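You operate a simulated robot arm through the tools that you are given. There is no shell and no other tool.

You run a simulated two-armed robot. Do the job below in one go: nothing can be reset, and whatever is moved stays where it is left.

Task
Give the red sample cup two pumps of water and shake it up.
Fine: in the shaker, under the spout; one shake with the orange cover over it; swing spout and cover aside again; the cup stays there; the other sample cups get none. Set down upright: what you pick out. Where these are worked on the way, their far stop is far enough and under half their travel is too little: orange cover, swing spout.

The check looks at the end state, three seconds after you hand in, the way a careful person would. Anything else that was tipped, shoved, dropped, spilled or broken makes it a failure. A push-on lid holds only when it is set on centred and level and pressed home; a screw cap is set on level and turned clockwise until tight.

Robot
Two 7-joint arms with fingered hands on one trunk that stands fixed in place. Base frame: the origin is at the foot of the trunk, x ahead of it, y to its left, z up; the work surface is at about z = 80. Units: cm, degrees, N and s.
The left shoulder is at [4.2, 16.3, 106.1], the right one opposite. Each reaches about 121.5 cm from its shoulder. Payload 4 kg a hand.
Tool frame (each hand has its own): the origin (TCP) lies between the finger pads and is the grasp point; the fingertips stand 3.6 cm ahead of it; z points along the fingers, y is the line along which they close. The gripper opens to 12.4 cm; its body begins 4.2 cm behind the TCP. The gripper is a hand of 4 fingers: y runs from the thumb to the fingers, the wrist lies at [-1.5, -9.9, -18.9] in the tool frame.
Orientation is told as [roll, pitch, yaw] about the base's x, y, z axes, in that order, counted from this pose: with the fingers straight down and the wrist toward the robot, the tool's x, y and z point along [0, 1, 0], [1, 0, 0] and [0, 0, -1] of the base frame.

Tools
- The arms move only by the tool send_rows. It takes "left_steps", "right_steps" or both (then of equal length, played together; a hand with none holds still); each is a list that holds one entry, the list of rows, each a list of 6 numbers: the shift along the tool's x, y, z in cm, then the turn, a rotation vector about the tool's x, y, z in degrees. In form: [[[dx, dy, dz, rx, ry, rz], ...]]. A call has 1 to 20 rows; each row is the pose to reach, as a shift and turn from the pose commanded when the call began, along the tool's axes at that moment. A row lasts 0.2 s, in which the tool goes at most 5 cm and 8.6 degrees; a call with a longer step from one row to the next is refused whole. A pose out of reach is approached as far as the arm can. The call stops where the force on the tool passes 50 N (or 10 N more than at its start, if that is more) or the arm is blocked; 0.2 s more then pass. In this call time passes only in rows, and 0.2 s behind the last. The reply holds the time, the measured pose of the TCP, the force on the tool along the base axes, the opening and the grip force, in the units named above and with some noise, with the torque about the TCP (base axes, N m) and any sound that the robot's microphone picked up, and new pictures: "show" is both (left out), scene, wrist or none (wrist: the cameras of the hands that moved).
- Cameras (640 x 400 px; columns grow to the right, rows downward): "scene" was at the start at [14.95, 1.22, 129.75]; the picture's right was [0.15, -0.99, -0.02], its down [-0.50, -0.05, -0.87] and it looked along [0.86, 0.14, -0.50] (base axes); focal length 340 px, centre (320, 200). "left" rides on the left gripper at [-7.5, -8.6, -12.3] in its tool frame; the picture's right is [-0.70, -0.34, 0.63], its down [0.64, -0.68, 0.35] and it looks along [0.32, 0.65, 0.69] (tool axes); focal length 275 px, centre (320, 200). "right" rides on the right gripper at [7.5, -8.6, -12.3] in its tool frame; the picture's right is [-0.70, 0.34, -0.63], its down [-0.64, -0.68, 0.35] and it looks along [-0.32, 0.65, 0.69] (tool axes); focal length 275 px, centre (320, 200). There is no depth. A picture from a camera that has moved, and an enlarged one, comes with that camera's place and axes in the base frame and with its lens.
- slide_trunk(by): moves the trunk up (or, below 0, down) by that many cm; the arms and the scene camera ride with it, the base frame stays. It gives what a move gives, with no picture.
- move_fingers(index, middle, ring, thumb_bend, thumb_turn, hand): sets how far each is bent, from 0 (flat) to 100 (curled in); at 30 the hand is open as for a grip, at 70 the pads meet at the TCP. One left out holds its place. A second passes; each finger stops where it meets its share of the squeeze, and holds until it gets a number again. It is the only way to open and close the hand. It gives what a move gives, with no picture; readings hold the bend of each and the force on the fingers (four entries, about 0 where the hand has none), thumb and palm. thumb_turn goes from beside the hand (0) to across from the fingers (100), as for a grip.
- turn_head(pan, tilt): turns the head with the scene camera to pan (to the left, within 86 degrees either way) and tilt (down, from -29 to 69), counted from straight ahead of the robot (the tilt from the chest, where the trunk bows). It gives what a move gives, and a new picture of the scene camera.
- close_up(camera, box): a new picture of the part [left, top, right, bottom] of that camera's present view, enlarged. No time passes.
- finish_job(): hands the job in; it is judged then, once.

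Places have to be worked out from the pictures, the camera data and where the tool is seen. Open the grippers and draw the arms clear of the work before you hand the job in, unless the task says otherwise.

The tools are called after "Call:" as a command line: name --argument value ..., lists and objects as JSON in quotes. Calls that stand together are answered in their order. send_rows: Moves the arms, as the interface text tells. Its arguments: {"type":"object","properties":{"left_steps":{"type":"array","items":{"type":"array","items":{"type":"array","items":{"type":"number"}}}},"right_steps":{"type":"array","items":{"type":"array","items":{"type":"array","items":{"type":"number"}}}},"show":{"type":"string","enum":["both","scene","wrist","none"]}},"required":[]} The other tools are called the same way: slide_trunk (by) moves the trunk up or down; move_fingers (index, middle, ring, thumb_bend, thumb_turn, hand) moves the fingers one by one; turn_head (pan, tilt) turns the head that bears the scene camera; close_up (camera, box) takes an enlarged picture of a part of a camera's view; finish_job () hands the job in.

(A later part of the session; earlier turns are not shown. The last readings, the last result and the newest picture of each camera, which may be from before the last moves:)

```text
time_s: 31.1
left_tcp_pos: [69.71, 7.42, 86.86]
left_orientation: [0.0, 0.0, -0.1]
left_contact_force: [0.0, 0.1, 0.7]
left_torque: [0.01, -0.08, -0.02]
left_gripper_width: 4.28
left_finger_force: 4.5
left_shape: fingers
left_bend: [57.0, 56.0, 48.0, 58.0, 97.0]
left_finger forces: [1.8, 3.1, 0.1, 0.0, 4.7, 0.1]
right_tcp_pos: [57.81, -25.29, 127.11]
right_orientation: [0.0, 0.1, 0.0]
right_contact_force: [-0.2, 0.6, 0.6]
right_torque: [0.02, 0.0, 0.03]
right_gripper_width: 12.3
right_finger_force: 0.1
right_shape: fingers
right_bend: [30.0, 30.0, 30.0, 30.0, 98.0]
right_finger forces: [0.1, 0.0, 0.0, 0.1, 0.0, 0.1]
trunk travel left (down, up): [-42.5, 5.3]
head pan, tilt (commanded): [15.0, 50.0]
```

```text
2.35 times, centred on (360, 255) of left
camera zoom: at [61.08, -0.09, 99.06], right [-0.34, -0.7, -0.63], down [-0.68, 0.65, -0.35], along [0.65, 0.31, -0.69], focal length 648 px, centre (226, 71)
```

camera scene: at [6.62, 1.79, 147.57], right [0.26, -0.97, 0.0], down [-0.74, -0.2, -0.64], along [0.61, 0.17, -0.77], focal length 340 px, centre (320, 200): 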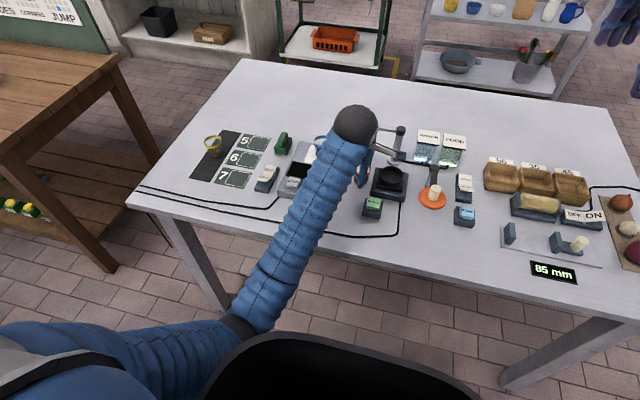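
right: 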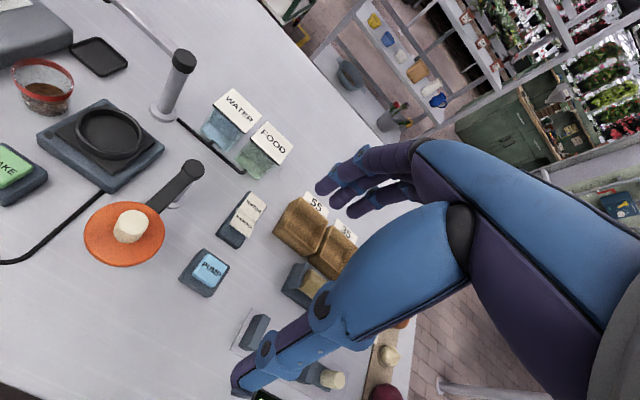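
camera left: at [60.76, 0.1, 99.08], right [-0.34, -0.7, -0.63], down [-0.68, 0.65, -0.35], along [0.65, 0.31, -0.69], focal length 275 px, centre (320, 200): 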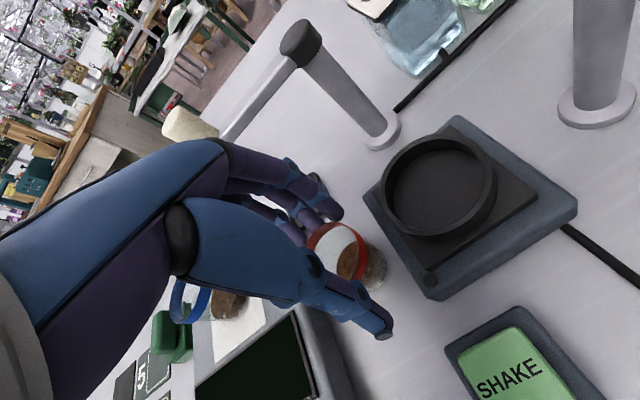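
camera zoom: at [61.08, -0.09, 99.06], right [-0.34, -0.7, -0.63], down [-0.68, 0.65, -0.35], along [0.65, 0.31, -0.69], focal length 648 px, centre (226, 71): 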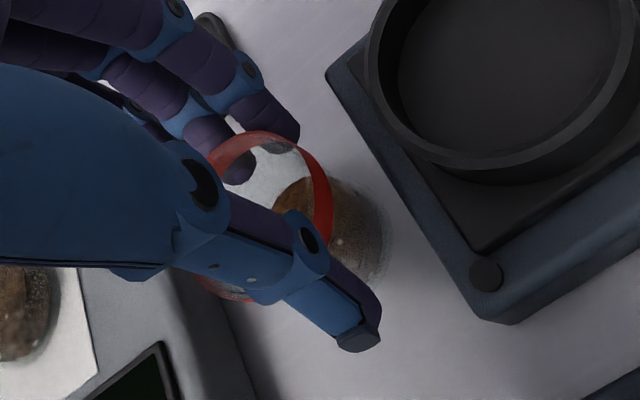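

Good grip, cup centred under the TCP. I'll firm it slightly and lift 1.5 cm to verify.

Call:
move_fingers --hand "left" --index 60 --middle 60 --thumb_bend 60.5

Call:
send_rows --left_steps '[[[0, 0, -0.5, 0, 0, 0], [0, 0, -1.5, 0, 0, 0]]]'

Call:
close_up --camera "left" --box '[270, 170, 450, 340]'

Call:
close_up --camera "scene" --box '[330, 130, 430, 210]'

```text
time_s: 32.1
left_tcp_pos: [69.6, 7.33, 86.78]
left_orientation: [-0.1, 0.0, -0.2]
left_contact_force: [0.9, -0.2, 1.9]
left_torque: [-0.02, -0.11, 0.02]
left_gripper_width: 4.24
left_finger_force: 6.3
left_shape: fingers
left_bend: [58.0, 57.0, 48.0, 58.0, 97.0]
left_finger forces: [2.4, 4.0, 0.0, 0.0, 6.1, 0.0]
right_tcp_pos: [57.7, -25.35, 127.1]
right_orientation: [-0.1, -0.1, 0.0]
right_contact_force: [0.4, -0.8, -0.2]
right_torque: [0.02, -0.03, -0.01]
right_gripper_width: 12.31
right_finger_force: 0.1
right_shape: fingers
right_bend: [30.0, 30.0, 30.0, 30.0, 98.0]
right_finger forces: [0.0, 0.0, 0.1, 0.1, 0.0, 0.1]
trunk travel left (down, up): [-42.5, 5.3]
head pan, tilt (commanded): [15.0, 50.0]
```

```text
time_s: 32.7
left_tcp_pos: [69.71, 7.31, 88.24]
left_orientation: [0.0, 0.2, 0.0]
left_contact_force: [-0.2, -0.9, 0.2]
left_torque: [0.04, -0.01, -0.05]
left_gripper_width: 4.26
left_finger_force: 5.9
left_shape: fingers
left_bend: [58.0, 57.0, 48.0, 58.0, 97.0]
left_finger forces: [2.3, 3.6, 0.1, 0.1, 6.0, 0.0]
right_tcp_pos: [57.69, -25.35, 127.15]
right_orientation: [0.0, -0.1, 0.0]
right_contact_force: [0.2, 1.2, -1.3]
right_torque: [0.0, 0.0, 0.01]
right_gripper_width: 12.33
right_finger_force: 0.0
right_shape: fingers
right_bend: [30.0, 30.0, 30.0, 30.0, 98.0]
right_finger forces: [0.0, 0.0, 0.1, 0.1, 0.1, 0.0]
trunk travel left (down, up): [-42.5, 5.3]
head pan, tilt (commanded): [15.0, 50.0]
camera scene: at [6.61, 1.78, 147.57], right [0.26, -0.97, 0.0], down [-0.74, -0.2, -0.64], along [0.61, 0.17, -0.77], focal length 340 px, centre (320, 200)
camera left: at [61.07, -0.09, 100.54], right [-0.34, -0.7, -0.63], down [-0.68, 0.65, -0.34], along [0.65, 0.32, -0.69], focal length 275 px, centre (320, 200)
```

scene: 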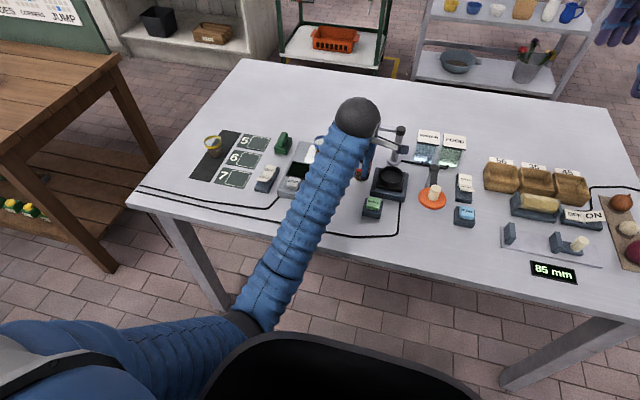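
left: 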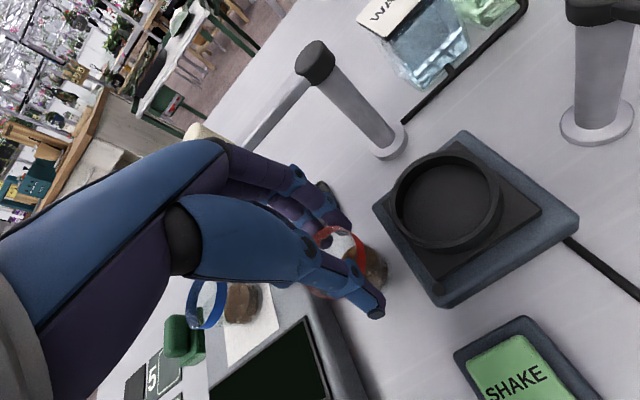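

```text
2.35 times, centred on (360, 255) of left
camera zoom: at [61.07, -0.09, 100.54], right [-0.34, -0.7, -0.63], down [-0.68, 0.65, -0.34], along [0.65, 0.32, -0.69], focal length 648 px, centre (226, 71)
```

zoom: 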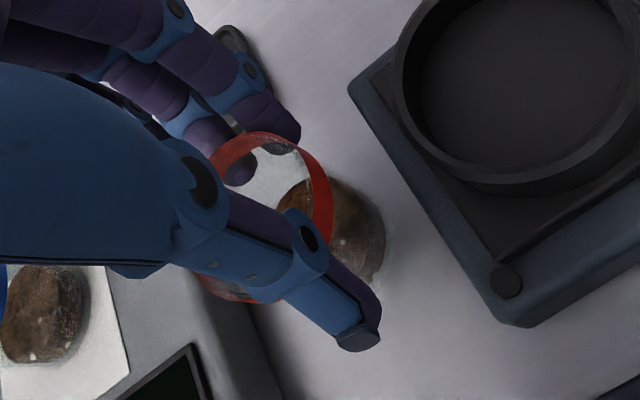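

```text
5.00 times, centred on (380, 170) of scene
camera zoom: at [6.61, 1.78, 147.57], right [0.26, -0.97, 0.0], down [-0.74, -0.2, -0.64], along [0.61, 0.17, -0.77], focal length 1698 px, centre (20, 350)
```

zoom: 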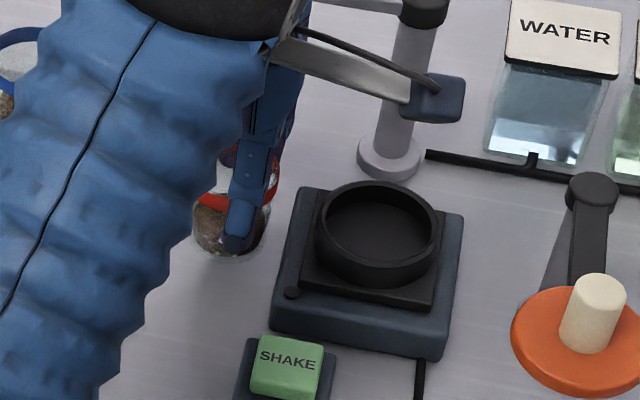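

The cup moves rigidly with the hand and is level. I'll raise it to z≈92.5 and carry it over the ring.

Call:
send_rows --left_steps '[[[0, 0, -2, 0, 0, 0], [0, 0, -4.3, 0, 0, 0], [-2, -0.1, -4.3, 0, 0, 0], [-4, -0.2, -4.3, 0, 0, 0], [-6, -0.3, -4.3, 0, 0, 0], [-7.4, -0.3, -4.3, 0, 0, 0], [-7.4, -0.3, -4.3, 0, 0, 0]]]'

Call:
close_up --camera "left" --box '[290, 180, 430, 330]'

Call:
close_up --camera "scene" --box '[365, 145, 425, 205]'

```text
time_s: 34.3
left_tcp_pos: [69.45, -0.19, 92.43]
left_orientation: [0.0, -0.1, -0.2]
left_contact_force: [0.4, -0.8, 1.0]
left_torque: [-0.02, -0.05, 0.02]
left_gripper_width: 4.25
left_finger_force: 5.8
left_shape: fingers
left_bend: [58.0, 57.0, 48.0, 58.0, 97.0]
left_finger forces: [2.3, 3.6, 0.0, 0.1, 5.9, 0.0]
right_tcp_pos: [57.78, -25.24, 127.14]
right_orientation: [0.1, 0.0, -0.1]
right_contact_force: [0.1, 0.2, 0.0]
right_torque: [0.03, 0.01, 0.02]
right_gripper_width: 12.33
right_finger_force: 0.0
right_shape: fingers
right_bend: [30.0, 30.0, 30.0, 30.0, 98.0]
right_finger forces: [0.0, 0.0, 0.1, 0.1, 0.0, 0.1]
trunk travel left (down, up): [-42.5, 5.3]
head pan, tilt (commanded): [15.0, 50.0]
camera scene: at [6.62, 1.83, 147.57], right [0.26, -0.97, 0.0], down [-0.74, -0.2, -0.64], along [0.61, 0.17, -0.77], focal length 340 px, centre (320, 200)
camera left: at [60.79, -7.58, 104.66], right [-0.34, -0.7, -0.63], down [-0.68, 0.65, -0.35], along [0.65, 0.32, -0.69], focal length 275 px, centre (320, 200)
```

scene: 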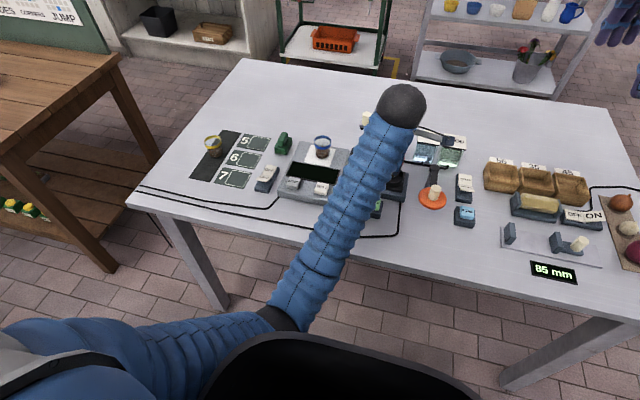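
left: 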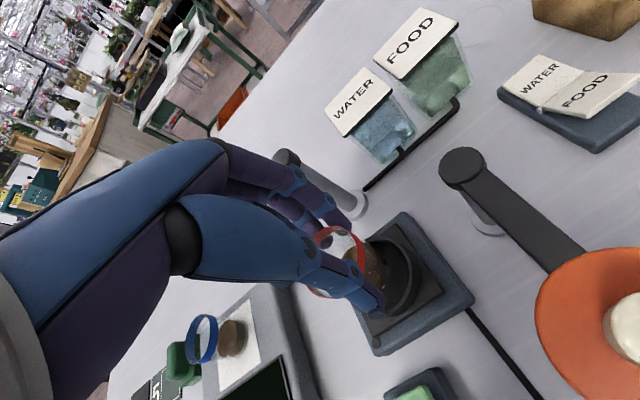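

```text
2.67 times, centred on (360, 255) of left
camera zoom: at [60.79, -7.58, 104.66], right [-0.34, -0.7, -0.63], down [-0.68, 0.65, -0.35], along [0.65, 0.32, -0.69], focal length 734 px, centre (213, 53)
```

zoom: 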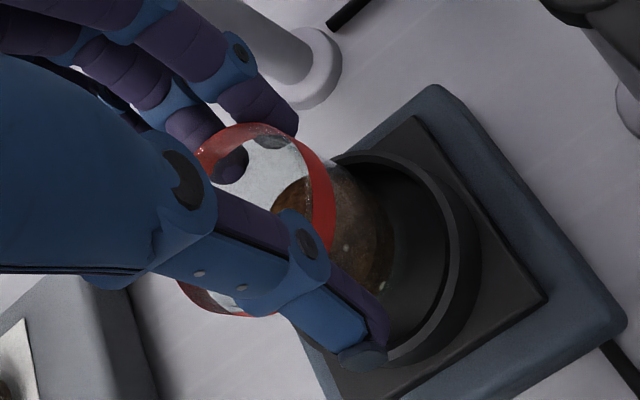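

```text
6.67 times, centred on (395, 175) of scene
camera zoom: at [6.62, 1.83, 147.57], right [0.26, -0.97, 0.0], down [-0.74, -0.2, -0.64], along [0.61, 0.17, -0.77], focal length 2264 px, centre (-180, 367)
```

zoom: 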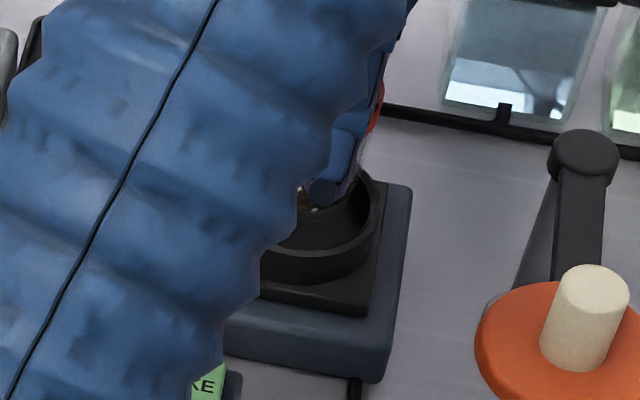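

The cup bottom seems slightly forward-left of ring centre. I'll shift by about a quarter cm and lower until the cup bottom is at ring-top level, then look again.

Call:
send_rows --left_steps '[[[-0.25, -0.25, 0, 0, 0, 0], [-0.25, -0.25, 0.8, 0, 0, 0], [-0.25, -0.25, 1.3, 0, 0, 0]]]'

Call:
close_up --camera "left" --box '[310, 190, 430, 330]'

```text
time_s: 35.1
left_tcp_pos: [69.09, -0.34, 91.21]
left_orientation: [0.0, 0.0, -0.1]
left_contact_force: [0.0, -0.1, -0.7]
left_torque: [0.02, 0.01, -0.03]
left_gripper_width: 4.22
left_finger_force: 5.5
left_shape: fingers
left_bend: [58.0, 57.0, 48.0, 58.0, 97.0]
left_finger forces: [2.2, 3.6, 0.0, 0.0, 5.9, 0.0]
right_tcp_pos: [57.82, -25.3, 127.18]
right_orientation: [-0.1, -0.1, 0.0]
right_contact_force: [-0.2, -0.1, 0.3]
right_torque: [0.03, 0.04, 0.0]
right_gripper_width: 12.31
right_finger_force: 0.1
right_shape: fingers
right_bend: [30.0, 30.0, 30.0, 30.0, 98.0]
right_finger forces: [0.1, 0.0, 0.1, 0.0, 0.1, 0.0]
trunk travel left (down, up): [-42.5, 5.3]
head pan, tilt (commanded): [15.0, 50.0]
camera scene: at [6.61, 1.78, 147.57], right [0.26, -0.97, 0.0], down [-0.74, -0.2, -0.64], along [0.61, 0.17, -0.77], focal length 340 px, centre (320, 200)
camera left: at [60.5, -7.76, 103.44], right [-0.34, -0.7, -0.63], down [-0.68, 0.65, -0.35], along [0.65, 0.31, -0.69], focal length 275 px, centre (320, 200)
```

scene: 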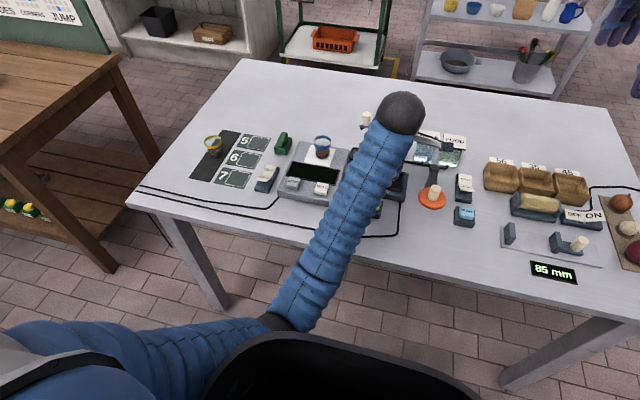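
left: 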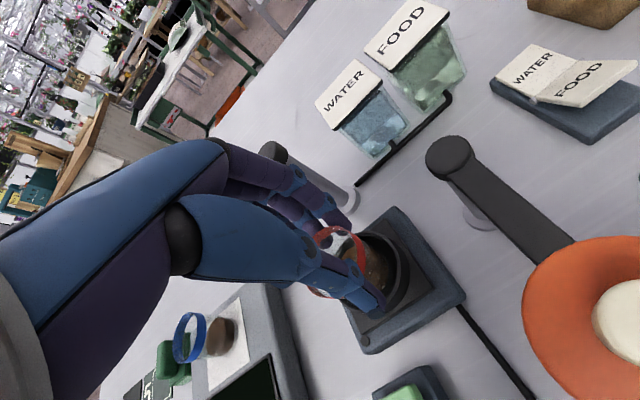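

```text
2.86 times, centred on (370, 260) of left
camera zoom: at [60.5, -7.76, 103.44], right [-0.34, -0.7, -0.63], down [-0.68, 0.65, -0.35], along [0.65, 0.31, -0.69], focal length 786 px, centre (177, 29)
```

zoom: 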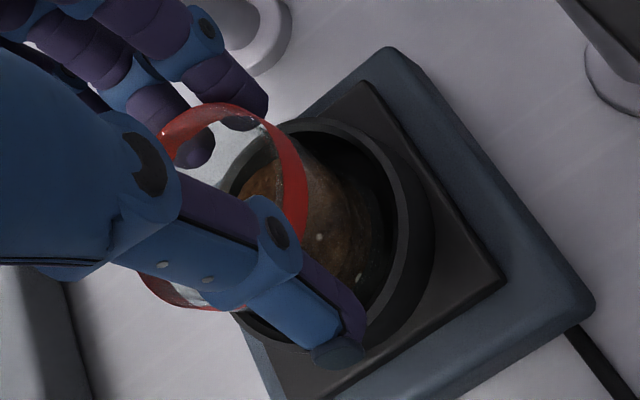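

The cup bottom is inside the ring opening with roughly even gaps. I'll lower in small steps and watch for the floor contact.

Call:
send_rows --left_steps '[[[0, 0, 0.4, 0, 0, 0], [0, 0, 0.8, 0, 0, 0], [0, 0, 1.1, 0, 0, 0]]]' --show "none"

Call:
close_up --camera "left" --box '[310, 190, 430, 330]'

```text
time_s: 35.9
left_tcp_pos: [69.19, -0.4, 90.33]
left_orientation: [0.1, -0.1, -0.1]
left_contact_force: [-1.7, -0.2, 13.7]
left_torque: [-0.01, -0.04, -0.02]
left_gripper_width: 4.28
left_finger_force: 8.4
left_shape: fingers
left_bend: [58.0, 57.0, 48.0, 58.0, 97.0]
left_finger forces: [2.1, 4.3, 0.0, 0.0, 11.0, 0.1]
right_tcp_pos: [57.66, -25.35, 127.16]
right_orientation: [0.1, 0.0, -0.1]
right_contact_force: [0.6, 0.4, 1.2]
right_torque: [0.02, -0.03, 0.04]
right_gripper_width: 12.3
right_finger_force: 0.1
right_shape: fingers
right_bend: [30.0, 30.0, 30.0, 30.0, 98.0]
right_finger forces: [0.1, 0.0, 0.0, 0.0, 0.0, 0.1]
trunk travel left (down, up): [-42.5, 5.3]
head pan, tilt (commanded): [15.0, 50.0]
```

```text
2.86 times, centred on (370, 260) of left
camera zoom: at [60.48, -7.79, 102.53], right [-0.34, -0.7, -0.63], down [-0.68, 0.65, -0.35], along [0.65, 0.31, -0.69], focal length 786 px, centre (177, 29)
```

zoom: 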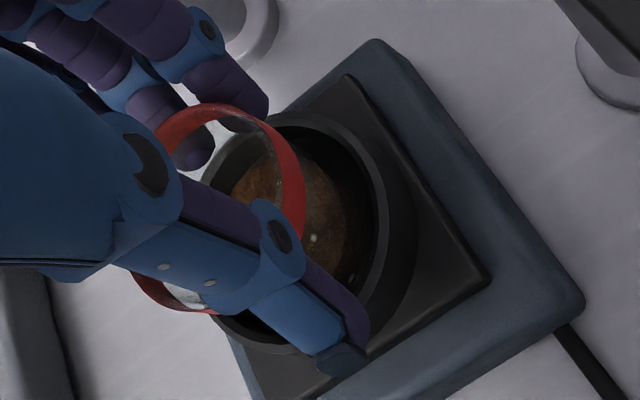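

The cup has touched down at z≈90.3 (about 14 N up, almost no torque), which fits the floor of the ring holder. I'll ease off, then release the fingers slightly and look.

Call:
send_rows --left_steps '[[[0, 0, -0.15, 0, 0, 0]]]' --show "none"

Call:
move_fingers --hand "left" --index 50 --middle 50 --thumb_bend 50

Call:
close_up --camera "left" --box '[310, 190, 430, 330]'

```text
time_s: 36.3
left_tcp_pos: [69.21, -0.32, 90.28]
left_orientation: [0.0, 0.0, -0.1]
left_contact_force: [0.1, -0.8, 11.0]
left_torque: [-0.01, -0.08, -0.03]
left_gripper_width: 4.3
left_finger_force: 9.0
left_shape: fingers
left_bend: [58.0, 57.0, 48.0, 58.0, 97.0]
left_finger forces: [2.5, 4.7, 0.0, 0.0, 9.3, 0.1]
right_tcp_pos: [57.8, -25.33, 127.28]
right_orientation: [0.0, 0.1, 0.0]
right_contact_force: [-0.5, -0.3, 0.1]
right_torque: [0.01, -0.04, -0.01]
right_gripper_width: 12.31
right_finger_force: 0.0
right_shape: fingers
right_bend: [30.0, 30.0, 30.0, 30.0, 98.0]
right_finger forces: [0.0, 0.1, 0.0, 0.1, 0.1, 0.1]
trunk travel left (down, up): [-42.5, 5.3]
head pan, tilt (commanded): [15.0, 50.0]
```

```text
time_s: 37.3
left_tcp_pos: [69.17, -0.37, 90.19]
left_orientation: [0.1, 0.0, 0.0]
left_contact_force: [-0.2, 0.0, -0.1]
left_torque: [0.01, -0.02, -0.01]
left_gripper_width: 6.19
left_finger_force: 0.0
left_shape: fingers
left_bend: [50.0, 50.0, 48.0, 50.0, 97.0]
left_finger forces: [0.0, 0.0, 0.0, 0.0, 0.0, 0.0]
right_tcp_pos: [57.78, -25.4, 127.2]
right_orientation: [0.0, 0.0, 0.0]
right_contact_force: [0.5, -0.3, -0.4]
right_torque: [0.02, 0.01, -0.04]
right_gripper_width: 12.33
right_finger_force: 0.1
right_shape: fingers
right_bend: [30.0, 30.0, 30.0, 30.0, 98.0]
right_finger forces: [0.1, 0.0, 0.0, 0.1, 0.1, 0.0]
trunk travel left (down, up): [-42.5, 5.3]
head pan, tilt (commanded): [15.0, 50.0]
```

```text
2.86 times, centred on (370, 260) of left
camera zoom: at [60.51, -7.75, 102.49], right [-0.34, -0.7, -0.63], down [-0.68, 0.65, -0.34], along [0.65, 0.32, -0.69], focal length 786 px, centre (177, 29)
```

zoom: 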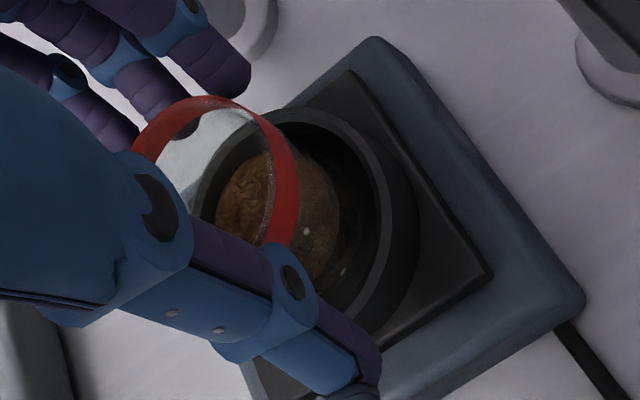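

The cup is released and stands in the ring. I'll rise straight up and look at it.

Call:
send_rows --left_steps '[[[0, 0, -1, 0, 0, 0], [0, 0, -3, 0, 0, 0], [0, 0, -6, 0, 0, 0], [0, 0, -9, 0, 0, 0], [0, 0, -12, 0, 0, 0]]]'

Call:
close_up --camera "left" --box '[330, 170, 490, 310]'

Call:
close_up --camera "scene" --box '[345, 130, 445, 210]'

```text
time_s: 38.5
left_tcp_pos: [69.26, 0.22, 101.96]
left_orientation: [0.7, 0.1, 0.2]
left_contact_force: [0.8, 0.1, 0.8]
left_torque: [-0.01, 0.01, -0.03]
left_gripper_width: 6.18
left_finger_force: 0.0
left_shape: fingers
left_bend: [50.0, 50.0, 48.0, 50.0, 97.0]
left_finger forces: [0.1, 0.0, 0.1, 0.0, 0.1, 0.0]
right_tcp_pos: [57.71, -25.27, 127.14]
right_orientation: [0.0, -0.1, 0.0]
right_contact_force: [0.9, -0.2, -0.5]
right_torque: [0.01, 0.01, 0.01]
right_gripper_width: 12.31
right_finger_force: 0.1
right_shape: fingers
right_bend: [30.0, 30.0, 30.0, 30.0, 98.0]
right_finger forces: [0.0, 0.1, 0.0, 0.0, 0.1, 0.0]
trunk travel left (down, up): [-42.5, 5.3]
head pan, tilt (commanded): [15.0, 50.0]
camera scene: at [6.61, 1.77, 147.57], right [0.26, -0.97, 0.0], down [-0.74, -0.2, -0.64], along [0.61, 0.17, -0.77], focal length 340 px, centre (320, 200)
camera left: at [60.72, -7.25, 114.19], right [-0.33, -0.69, -0.64], down [-0.69, 0.65, -0.34], along [0.65, 0.33, -0.69], focal length 275 px, centre (320, 200)
```

scene: 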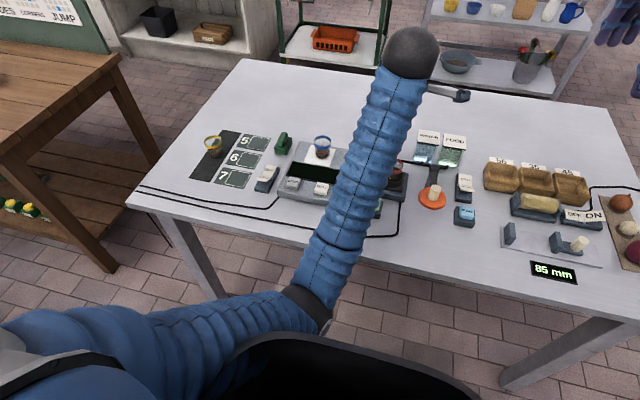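
left: 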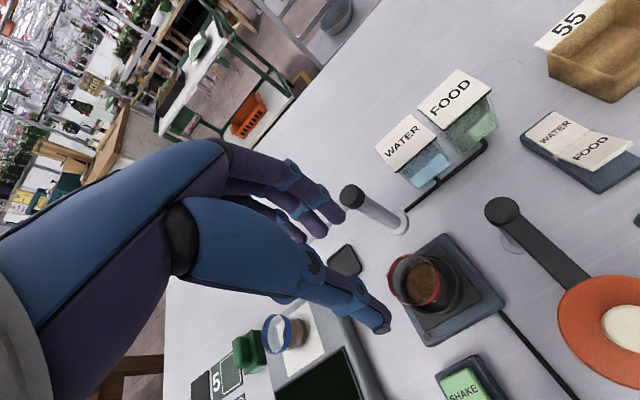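

```text
2.86 times, centred on (410, 240) of left
camera zoom: at [60.72, -7.25, 114.19], right [-0.33, -0.69, -0.64], down [-0.69, 0.65, -0.34], along [0.65, 0.33, -0.69], focal length 786 px, centre (63, 86)
```

zoom: 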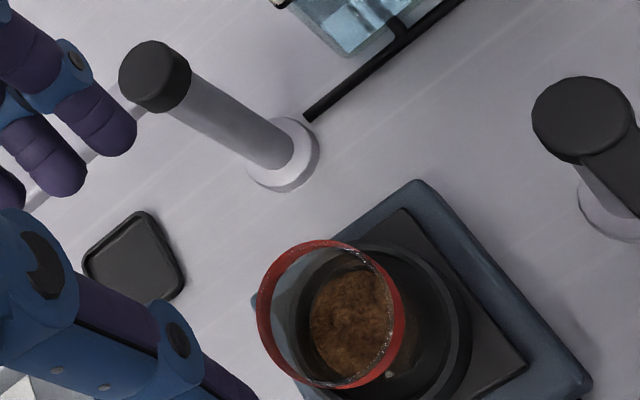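

```text
5.00 times, centred on (395, 170) of scene
camera zoom: at [6.61, 1.77, 147.57], right [0.26, -0.97, 0.0], down [-0.74, -0.2, -0.64], along [0.61, 0.17, -0.77], focal length 1698 px, centre (-55, 350)
```

zoom: 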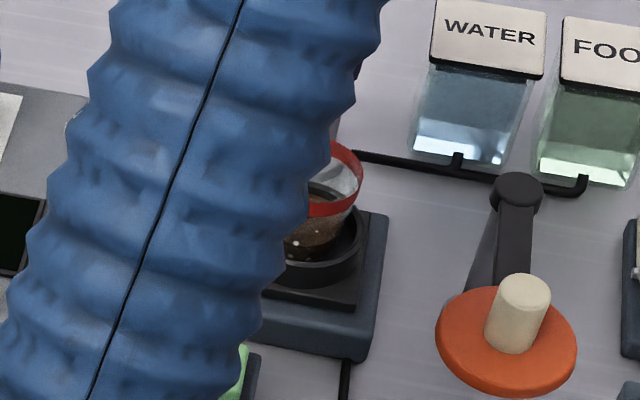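

The cup sits upright in the shaker ring. Next is the swing spout: pole at about (79, 0), knob at about (79.2, 9.4) with z 91.5–94.5. I'll bring the left hand toward it at a safe height for a precise look.

Call:
send_rows --left_steps '[[[3, 1, 0, 0, 0, 0], [6, 2, 0, 0, 0, 0], [9.2, 3, 0, 0, 0, 0], [9.2, 3.5, 0, 0, 0, 0]]]'

Call:
close_up --camera "left" --box '[250, 120, 450, 260]'

Call:
close_up --camera "scene" --box '[320, 90, 440, 210]'

```text
time_s: 39.5
left_tcp_pos: [72.66, 8.8, 102.25]
left_orientation: [0.0, 0.1, -0.2]
left_contact_force: [0.1, -0.2, -0.4]
left_torque: [0.01, -0.01, 0.02]
left_gripper_width: 6.19
left_finger_force: 0.1
left_shape: fingers
left_bend: [50.0, 50.0, 48.0, 50.0, 97.0]
left_finger forces: [0.0, 0.0, 0.0, 0.0, 0.0, 0.1]
right_tcp_pos: [57.9, -25.44, 127.11]
right_orientation: [0.0, 0.0, 0.0]
right_contact_force: [0.6, -0.1, 0.6]
right_torque: [0.02, -0.01, 0.0]
right_gripper_width: 12.32
right_finger_force: 0.1
right_shape: fingers
right_bend: [30.0, 30.0, 30.0, 30.0, 98.0]
right_finger forces: [0.0, 0.0, 0.1, 0.0, 0.0, 0.0]
trunk travel left (down, up): [-42.5, 5.3]
head pan, tilt (commanded): [15.0, 50.0]
camera scene: at [6.6, 1.71, 147.57], right [0.26, -0.97, 0.0], down [-0.74, -0.2, -0.64], along [0.61, 0.17, -0.77], focal length 340 px, centre (320, 200)
camera left: at [64.06, 1.35, 114.5], right [-0.34, -0.7, -0.63], down [-0.68, 0.65, -0.35], along [0.65, 0.31, -0.69], focal length 275 px, centre (320, 200)
```

scene: 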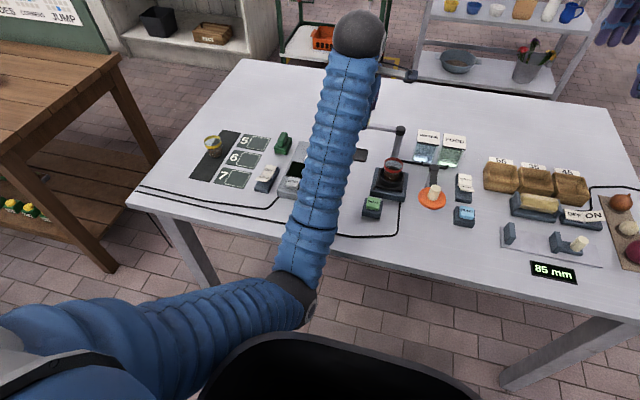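
left: 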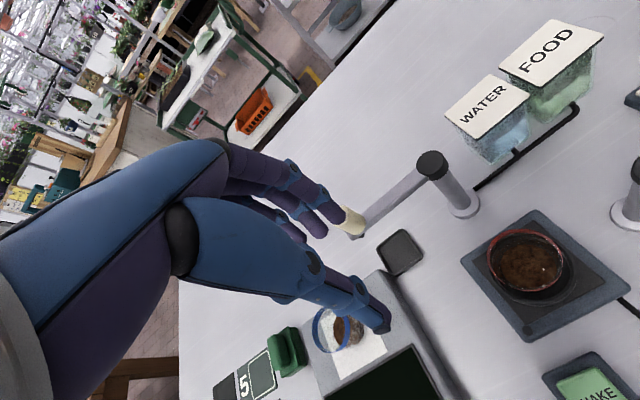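

```text
2.86 times, centred on (350, 190) of left
camera zoom: at [64.06, 1.35, 114.5], right [-0.34, -0.7, -0.63], down [-0.68, 0.65, -0.35], along [0.65, 0.31, -0.69], focal length 786 px, centre (234, 229)
```

zoom: 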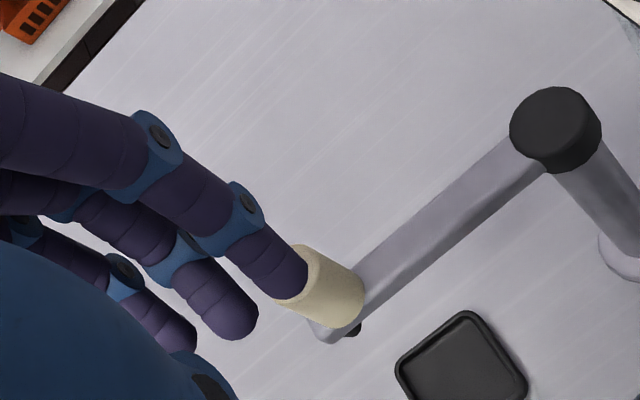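

```text
3.33 times, centred on (380, 150) of scene
camera zoom: at [6.6, 1.71, 147.57], right [0.26, -0.97, 0.0], down [-0.74, -0.2, -0.64], along [0.61, 0.17, -0.77], focal length 1132 px, centre (120, 367)
```

zoom: 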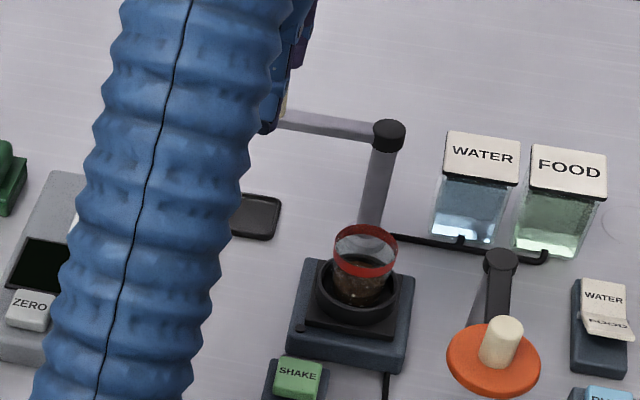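

The cup stands upright in the ring. The knob axis comes out at about (79.4, 9.2). I'll move over it and descend around it with the fingers still open.

Call:
send_rows --left_steps '[[[0.3, 3.5, 0, 0, 0, 0], [0.3, 6.7, 0, 0, 0, 0], [0.3, 6.7, 0.2, 0, 0, 0]]]'

Call:
close_up --camera "left" --box '[270, 180, 430, 320]'

```text
time_s: 40.3
left_tcp_pos: [79.31, 9.15, 102.01]
left_orientation: [0.0, 0.0, -0.2]
left_contact_force: [-0.4, 0.5, 0.4]
left_torque: [0.0, -0.01, -0.01]
left_gripper_width: 6.19
left_finger_force: 0.0
left_shape: fingers
left_bend: [50.0, 50.0, 48.0, 50.0, 97.0]
left_finger forces: [0.0, 0.1, 0.0, 0.0, 0.0, 0.0]
right_tcp_pos: [57.73, -25.24, 127.19]
right_orientation: [0.0, -0.1, 0.0]
right_contact_force: [-0.7, -0.4, -0.1]
right_torque: [-0.01, 0.01, 0.02]
right_gripper_width: 12.31
right_finger_force: 0.1
right_shape: fingers
right_bend: [30.0, 30.0, 30.0, 30.0, 98.0]
right_finger forces: [0.0, 0.0, 0.0, 0.1, 0.0, 0.1]
trunk travel left (down, up): [-42.5, 5.3]
head pan, tilt (commanded): [15.0, 50.0]
camera scene: at [6.58, 1.8, 147.57], right [0.26, -0.97, 0.0], down [-0.74, -0.2, -0.64], along [0.61, 0.17, -0.77], focal length 340 px, centre (320, 200)
camera left: at [70.69, 1.69, 114.24], right [-0.34, -0.7, -0.63], down [-0.68, 0.65, -0.35], along [0.65, 0.31, -0.69], focal length 275 px, centre (320, 200)
```

scene: 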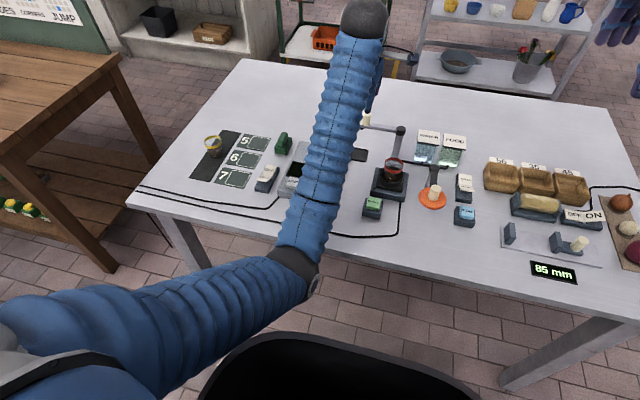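
left: 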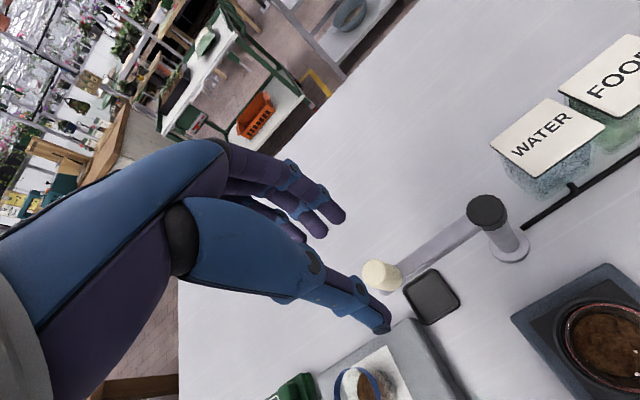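

```text
2.86 times, centred on (350, 250) of left
camera zoom: at [70.69, 1.69, 114.24], right [-0.34, -0.7, -0.63], down [-0.68, 0.65, -0.35], along [0.65, 0.31, -0.69], focal length 786 px, centre (234, 57)
```

zoom: 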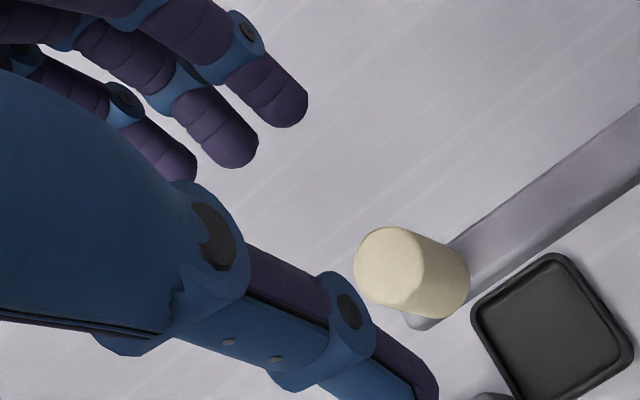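

The knob is clearly seen at (79.45, 9.4), right where the grip will be. I'll descend to z≈96 around it.

Call:
send_rows --left_steps '[[[0.1, 0.15, 2, 0, 0, 0], [0.1, 0.15, 4, 0, 0, 0], [0.1, 0.15, 6, 0, 0, 0]]]'

Call:
close_up --camera "left" --box '[270, 160, 430, 320]'

```text
time_s: 41.1
left_tcp_pos: [79.53, 9.29, 95.86]
left_orientation: [0.0, 0.0, -0.1]
left_contact_force: [0.0, 0.4, -0.3]
left_torque: [0.01, -0.02, 0.01]
left_gripper_width: 6.19
left_finger_force: 0.0
left_shape: fingers
left_bend: [50.0, 50.0, 48.0, 50.0, 97.0]
left_finger forces: [0.0, 0.1, 0.0, 0.1, 0.0, 0.0]
right_tcp_pos: [57.84, -25.19, 127.11]
right_orientation: [0.0, 0.0, 0.0]
right_contact_force: [-0.2, 1.3, -0.1]
right_torque: [-0.03, -0.01, 0.03]
right_gripper_width: 12.32
right_finger_force: 0.1
right_shape: fingers
right_bend: [30.0, 30.0, 30.0, 30.0, 98.0]
right_finger forces: [0.0, 0.1, 0.0, 0.0, 0.0, 0.1]
trunk travel left (down, up): [-42.5, 5.3]
head pan, tilt (commanded): [15.0, 50.0]
camera scene: at [6.63, 1.81, 147.56], right [0.26, -0.97, 0.0], down [-0.75, -0.2, -0.64], along [0.61, 0.17, -0.77], focal length 340 px, centre (320, 200)
camera left: at [70.89, 1.83, 108.14], right [-0.34, -0.7, -0.63], down [-0.68, 0.65, -0.35], along [0.65, 0.32, -0.69], focal length 275 px, centre (320, 200)
```

scene: 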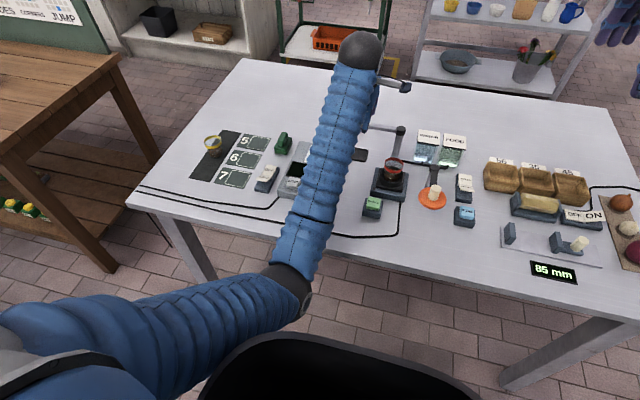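
left: 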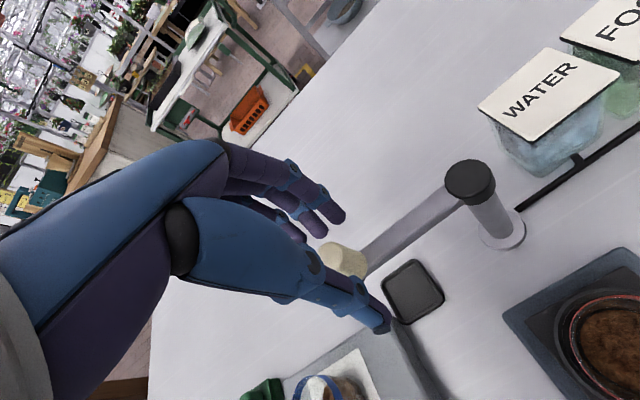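

```text
2.50 times, centred on (350, 240) of left
camera zoom: at [70.89, 1.83, 108.14], right [-0.34, -0.7, -0.63], down [-0.68, 0.65, -0.35], along [0.65, 0.32, -0.69], focal length 688 px, centre (245, 100)
```

zoom: 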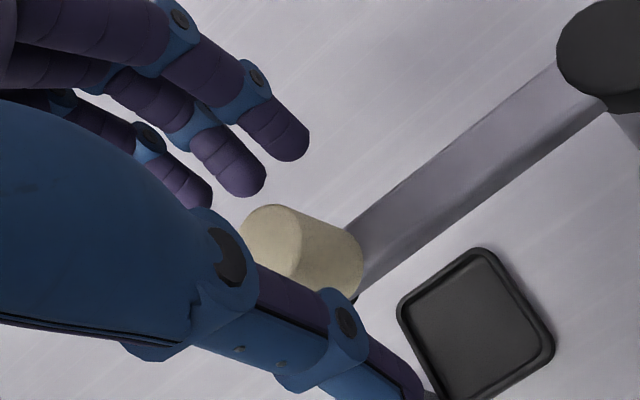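

The knob top is directly beneath the grip centre. I'll close thumb, index and middle on it.

Call:
move_fingers --hand "left" --index 66 --middle 66 --thumb_bend 66

Call:
close_up --camera "left" --box '[270, 160, 430, 320]'

```text
time_s: 42.1
left_tcp_pos: [79.52, 9.31, 95.91]
left_orientation: [-0.1, 0.0, -0.1]
left_contact_force: [-4.9, 0.8, 0.4]
left_torque: [0.0, 0.06, -0.06]
left_gripper_width: 2.27
left_finger_force: 4.9
left_shape: fingers
left_bend: [65.0, 65.0, 48.0, 64.0, 97.0]
left_finger forces: [1.1, 1.2, 0.0, 0.0, 6.7, 0.0]
right_tcp_pos: [57.59, -25.3, 127.14]
right_orientation: [-0.1, -0.1, 0.0]
right_contact_force: [-0.9, -0.6, -0.3]
right_torque: [0.03, 0.05, 0.0]
right_gripper_width: 12.3
right_finger_force: 0.1
right_shape: fingers
right_bend: [30.0, 30.0, 30.0, 30.0, 98.0]
right_finger forces: [0.0, 0.1, 0.1, 0.1, 0.0, 0.1]
trunk travel left (down, up): [-42.5, 5.3]
head pan, tilt (commanded): [15.0, 50.0]
```

```text
2.50 times, centred on (350, 240) of left
camera zoom: at [70.83, 1.81, 108.17], right [-0.34, -0.7, -0.63], down [-0.68, 0.65, -0.35], along [0.65, 0.31, -0.69], focal length 688 px, centre (245, 100)
```

zoom: 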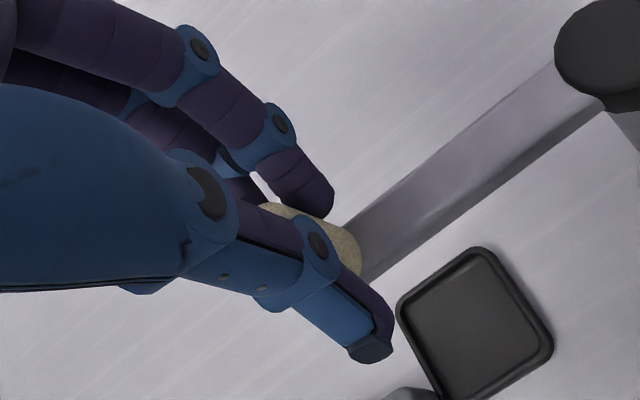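

The knob is pinched. I'll swing the spout along its arc about the pole at (79, 0), first a quarter of the way to see that it follows.

Call:
send_rows --left_steps '[[[-0.02, -1.31, 0, 0, 0, 0], [-0.23, -2.6, 0, 0, 0, 0], [-0.61, -3.84, 0, 0, 0, 0]]]'

Call:
close_up --camera "left" --box '[270, 140, 450, 300]'

```text
time_s: 42.9
left_tcp_pos: [75.62, 8.69, 96.07]
left_orientation: [0.0, 0.1, 0.0]
left_contact_force: [1.4, -0.3, -1.7]
left_torque: [0.09, -0.05, 0.05]
left_gripper_width: 2.06
left_finger_force: 5.6
left_shape: fingers
left_bend: [64.0, 65.0, 48.0, 65.0, 96.0]
left_finger forces: [2.6, 3.6, 0.1, 0.0, 5.1, 0.0]
right_tcp_pos: [57.87, -25.28, 127.24]
right_orientation: [0.1, 0.0, 0.0]
right_contact_force: [-0.4, 0.7, 0.2]
right_torque: [-0.01, -0.01, -0.02]
right_gripper_width: 12.33
right_finger_force: 0.0
right_shape: fingers
right_bend: [30.0, 30.0, 30.0, 30.0, 98.0]
right_finger forces: [0.0, 0.0, 0.0, 0.1, 0.0, 0.0]
trunk travel left (down, up): [-42.5, 5.3]
head pan, tilt (commanded): [15.0, 50.0]
camera scene: at [6.62, 1.77, 147.56], right [0.26, -0.97, 0.0], down [-0.75, -0.2, -0.64], along [0.61, 0.17, -0.77], focal length 340 px, centre (320, 200)
camera left: at [67.02, 1.23, 108.3], right [-0.34, -0.7, -0.63], down [-0.68, 0.65, -0.34], along [0.65, 0.32, -0.69], focal length 275 px, centre (320, 200)
```

scene: 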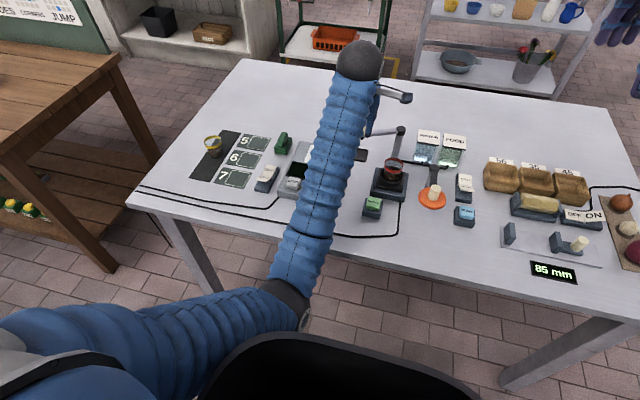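
left: 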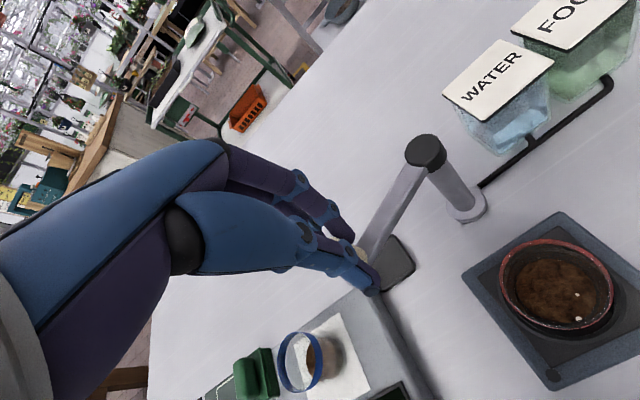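

```text
2.50 times, centred on (360, 220) of left
camera zoom: at [67.02, 1.23, 108.3], right [-0.34, -0.7, -0.63], down [-0.68, 0.65, -0.34], along [0.65, 0.32, -0.69], focal length 688 px, centre (220, 150)
```

zoom: 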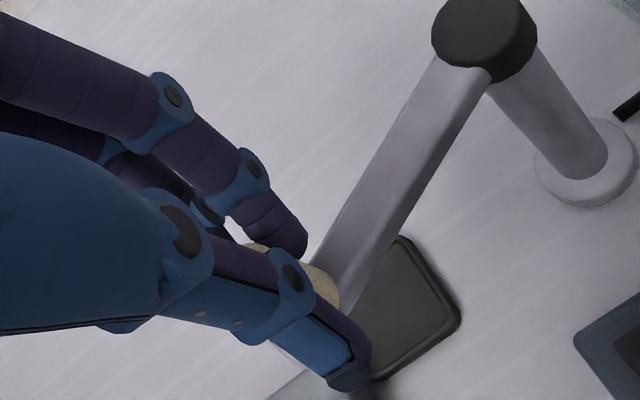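

The spout arm is following nicely with low forces. I'll continue along the arc.

Call:
send_rows --left_steps '[[[-0.55, -1.19, 0, 0, 0, 0], [-1.26, -2.28, 0, 0, 0, 0], [-2.12, -3.27, 0, 0, 0, 0], [-3.11, -4.12, 0, 0, 0, 0], [-4.2, -4.84, 0, 0, 0, 0]]]'

Call:
close_up --camera "left" --box '[270, 140, 450, 300]'

```text
time_s: 44.1
left_tcp_pos: [70.74, 4.37, 96.12]
left_orientation: [0.0, 0.0, 0.0]
left_contact_force: [2.2, -0.4, 1.8]
left_torque: [0.06, -0.14, 0.08]
left_gripper_width: 2.18
left_finger_force: 6.4
left_shape: fingers
left_bend: [63.0, 65.0, 48.0, 66.0, 95.0]
left_finger forces: [4.3, 3.9, 0.0, 0.0, 5.2, 0.0]
right_tcp_pos: [57.72, -25.19, 127.13]
right_orientation: [0.1, 0.0, -0.1]
right_contact_force: [0.5, 0.0, 0.3]
right_torque: [-0.04, 0.0, -0.01]
right_gripper_width: 12.31
right_finger_force: 0.1
right_shape: fingers
right_bend: [30.0, 30.0, 30.0, 30.0, 98.0]
right_finger forces: [0.0, 0.1, 0.0, 0.1, 0.0, 0.1]
trunk travel left (down, up): [-42.5, 5.3]
head pan, tilt (commanded): [15.0, 50.0]
camera scene: at [6.59, 1.76, 147.57], right [0.26, -0.97, 0.0], down [-0.74, -0.2, -0.64], along [0.61, 0.17, -0.77], focal length 340 px, centre (320, 200)
camera left: at [62.17, -3.05, 108.31], right [-0.34, -0.7, -0.63], down [-0.68, 0.65, -0.35], along [0.65, 0.32, -0.69], focal length 275 px, centre (320, 200)
```

scene: 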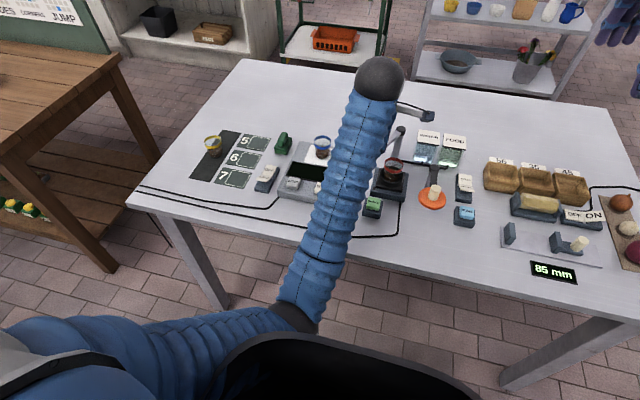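
left: 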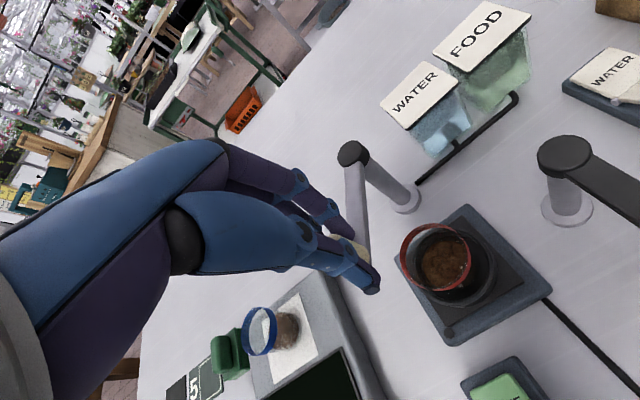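

```text
2.50 times, centred on (360, 220) of left
camera zoom: at [62.17, -3.05, 108.31], right [-0.34, -0.7, -0.63], down [-0.68, 0.65, -0.35], along [0.65, 0.32, -0.69], focal length 688 px, centre (220, 150)
```

zoom: 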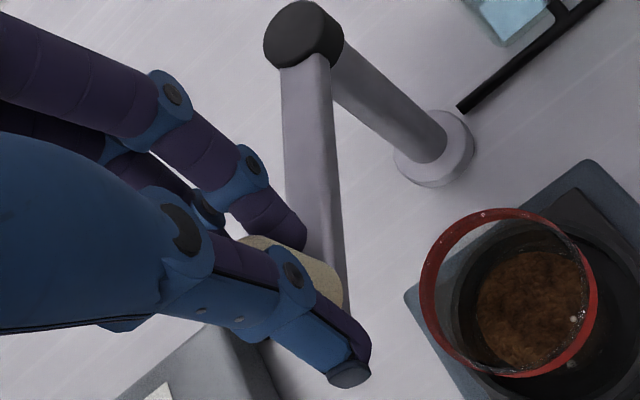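

Two thirds of the way. I'll continue to about 176° and check whether the spout outlet is over the cup and whether the stop is felt.

Call:
send_rows --left_steps '[[[-1.18, -0.55, 0, 0, 0, 0], [-2.43, -0.93, 0, 0, 0, 0], [-3.24, -1.08, 0, 0, 0, 0], [-3.89, -1.15, 0, 0, 0, 0]]]'

Call:
close_up --camera "left" --box '[270, 140, 450, 300]'

Call:
close_up --camera "scene" --box '[345, 110, 445, 210]'

```text
time_s: 45.1
left_tcp_pos: [70.53, 2.59, 96.58]
left_orientation: [1.9, -1.0, 0.8]
left_contact_force: [-2.4, 1.3, -1.6]
left_torque: [0.01, 0.05, 0.0]
left_gripper_width: 1.97
left_finger_force: 3.0
left_shape: fingers
left_bend: [65.0, 65.0, 48.0, 65.0, 97.0]
left_finger forces: [1.0, 1.2, 0.0, 0.0, 3.7, 0.1]
right_tcp_pos: [57.78, -25.34, 127.11]
right_orientation: [0.0, 0.0, 0.0]
right_contact_force: [0.5, 0.1, 0.0]
right_torque: [-0.01, -0.01, 0.01]
right_gripper_width: 12.32
right_finger_force: 0.0
right_shape: fingers
right_bend: [30.0, 30.0, 30.0, 30.0, 98.0]
right_finger forces: [0.0, 0.0, 0.1, 0.2, 0.0, 0.0]
trunk travel left (down, up): [-42.5, 5.3]
head pan, tilt (commanded): [15.0, 50.0]
camera scene: at [6.59, 1.79, 147.57], right [0.26, -0.97, 0.0], down [-0.74, -0.2, -0.64], along [0.61, 0.17, -0.77], focal length 340 px, centre (320, 200)
camera left: at [61.88, -5.32, 108.46], right [-0.32, -0.68, -0.66], down [-0.69, 0.65, -0.34], along [0.66, 0.35, -0.67], focal length 275 px, centre (320, 200)
```

scene: 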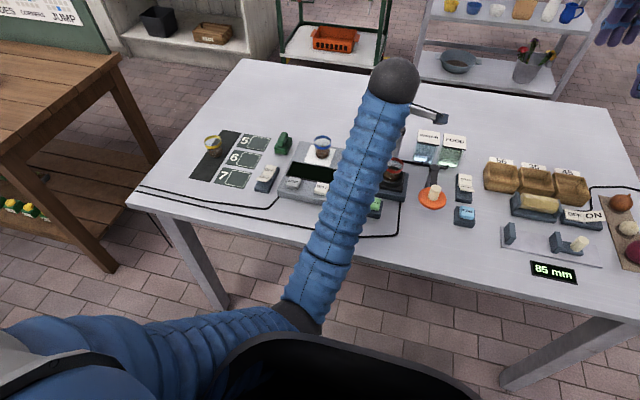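
left: 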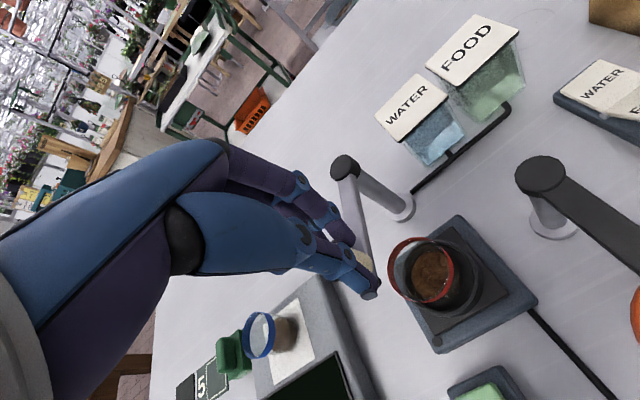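

```text
2.50 times, centred on (360, 220) of left
camera zoom: at [61.88, -5.32, 108.46], right [-0.32, -0.68, -0.66], down [-0.69, 0.65, -0.34], along [0.66, 0.35, -0.67], focal length 688 px, centre (220, 150)
```

zoom: 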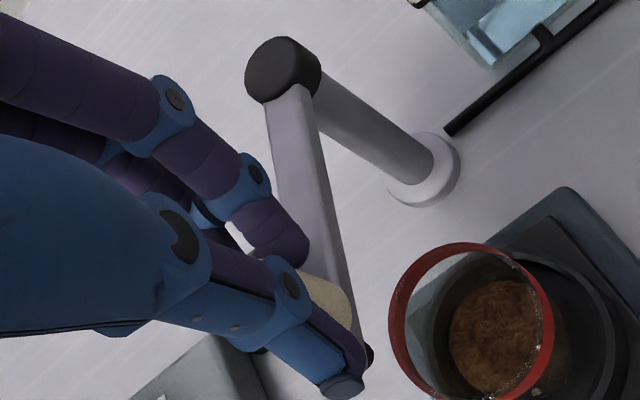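

```text
4.00 times, centred on (395, 160) of scene
camera zoom: at [6.59, 1.79, 147.57], right [0.26, -0.97, 0.0], down [-0.74, -0.2, -0.64], along [0.61, 0.17, -0.77], focal length 1358 px, centre (20, 360)
```

zoom: 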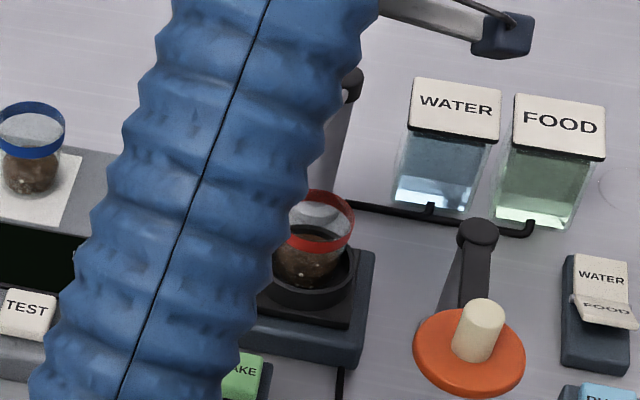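

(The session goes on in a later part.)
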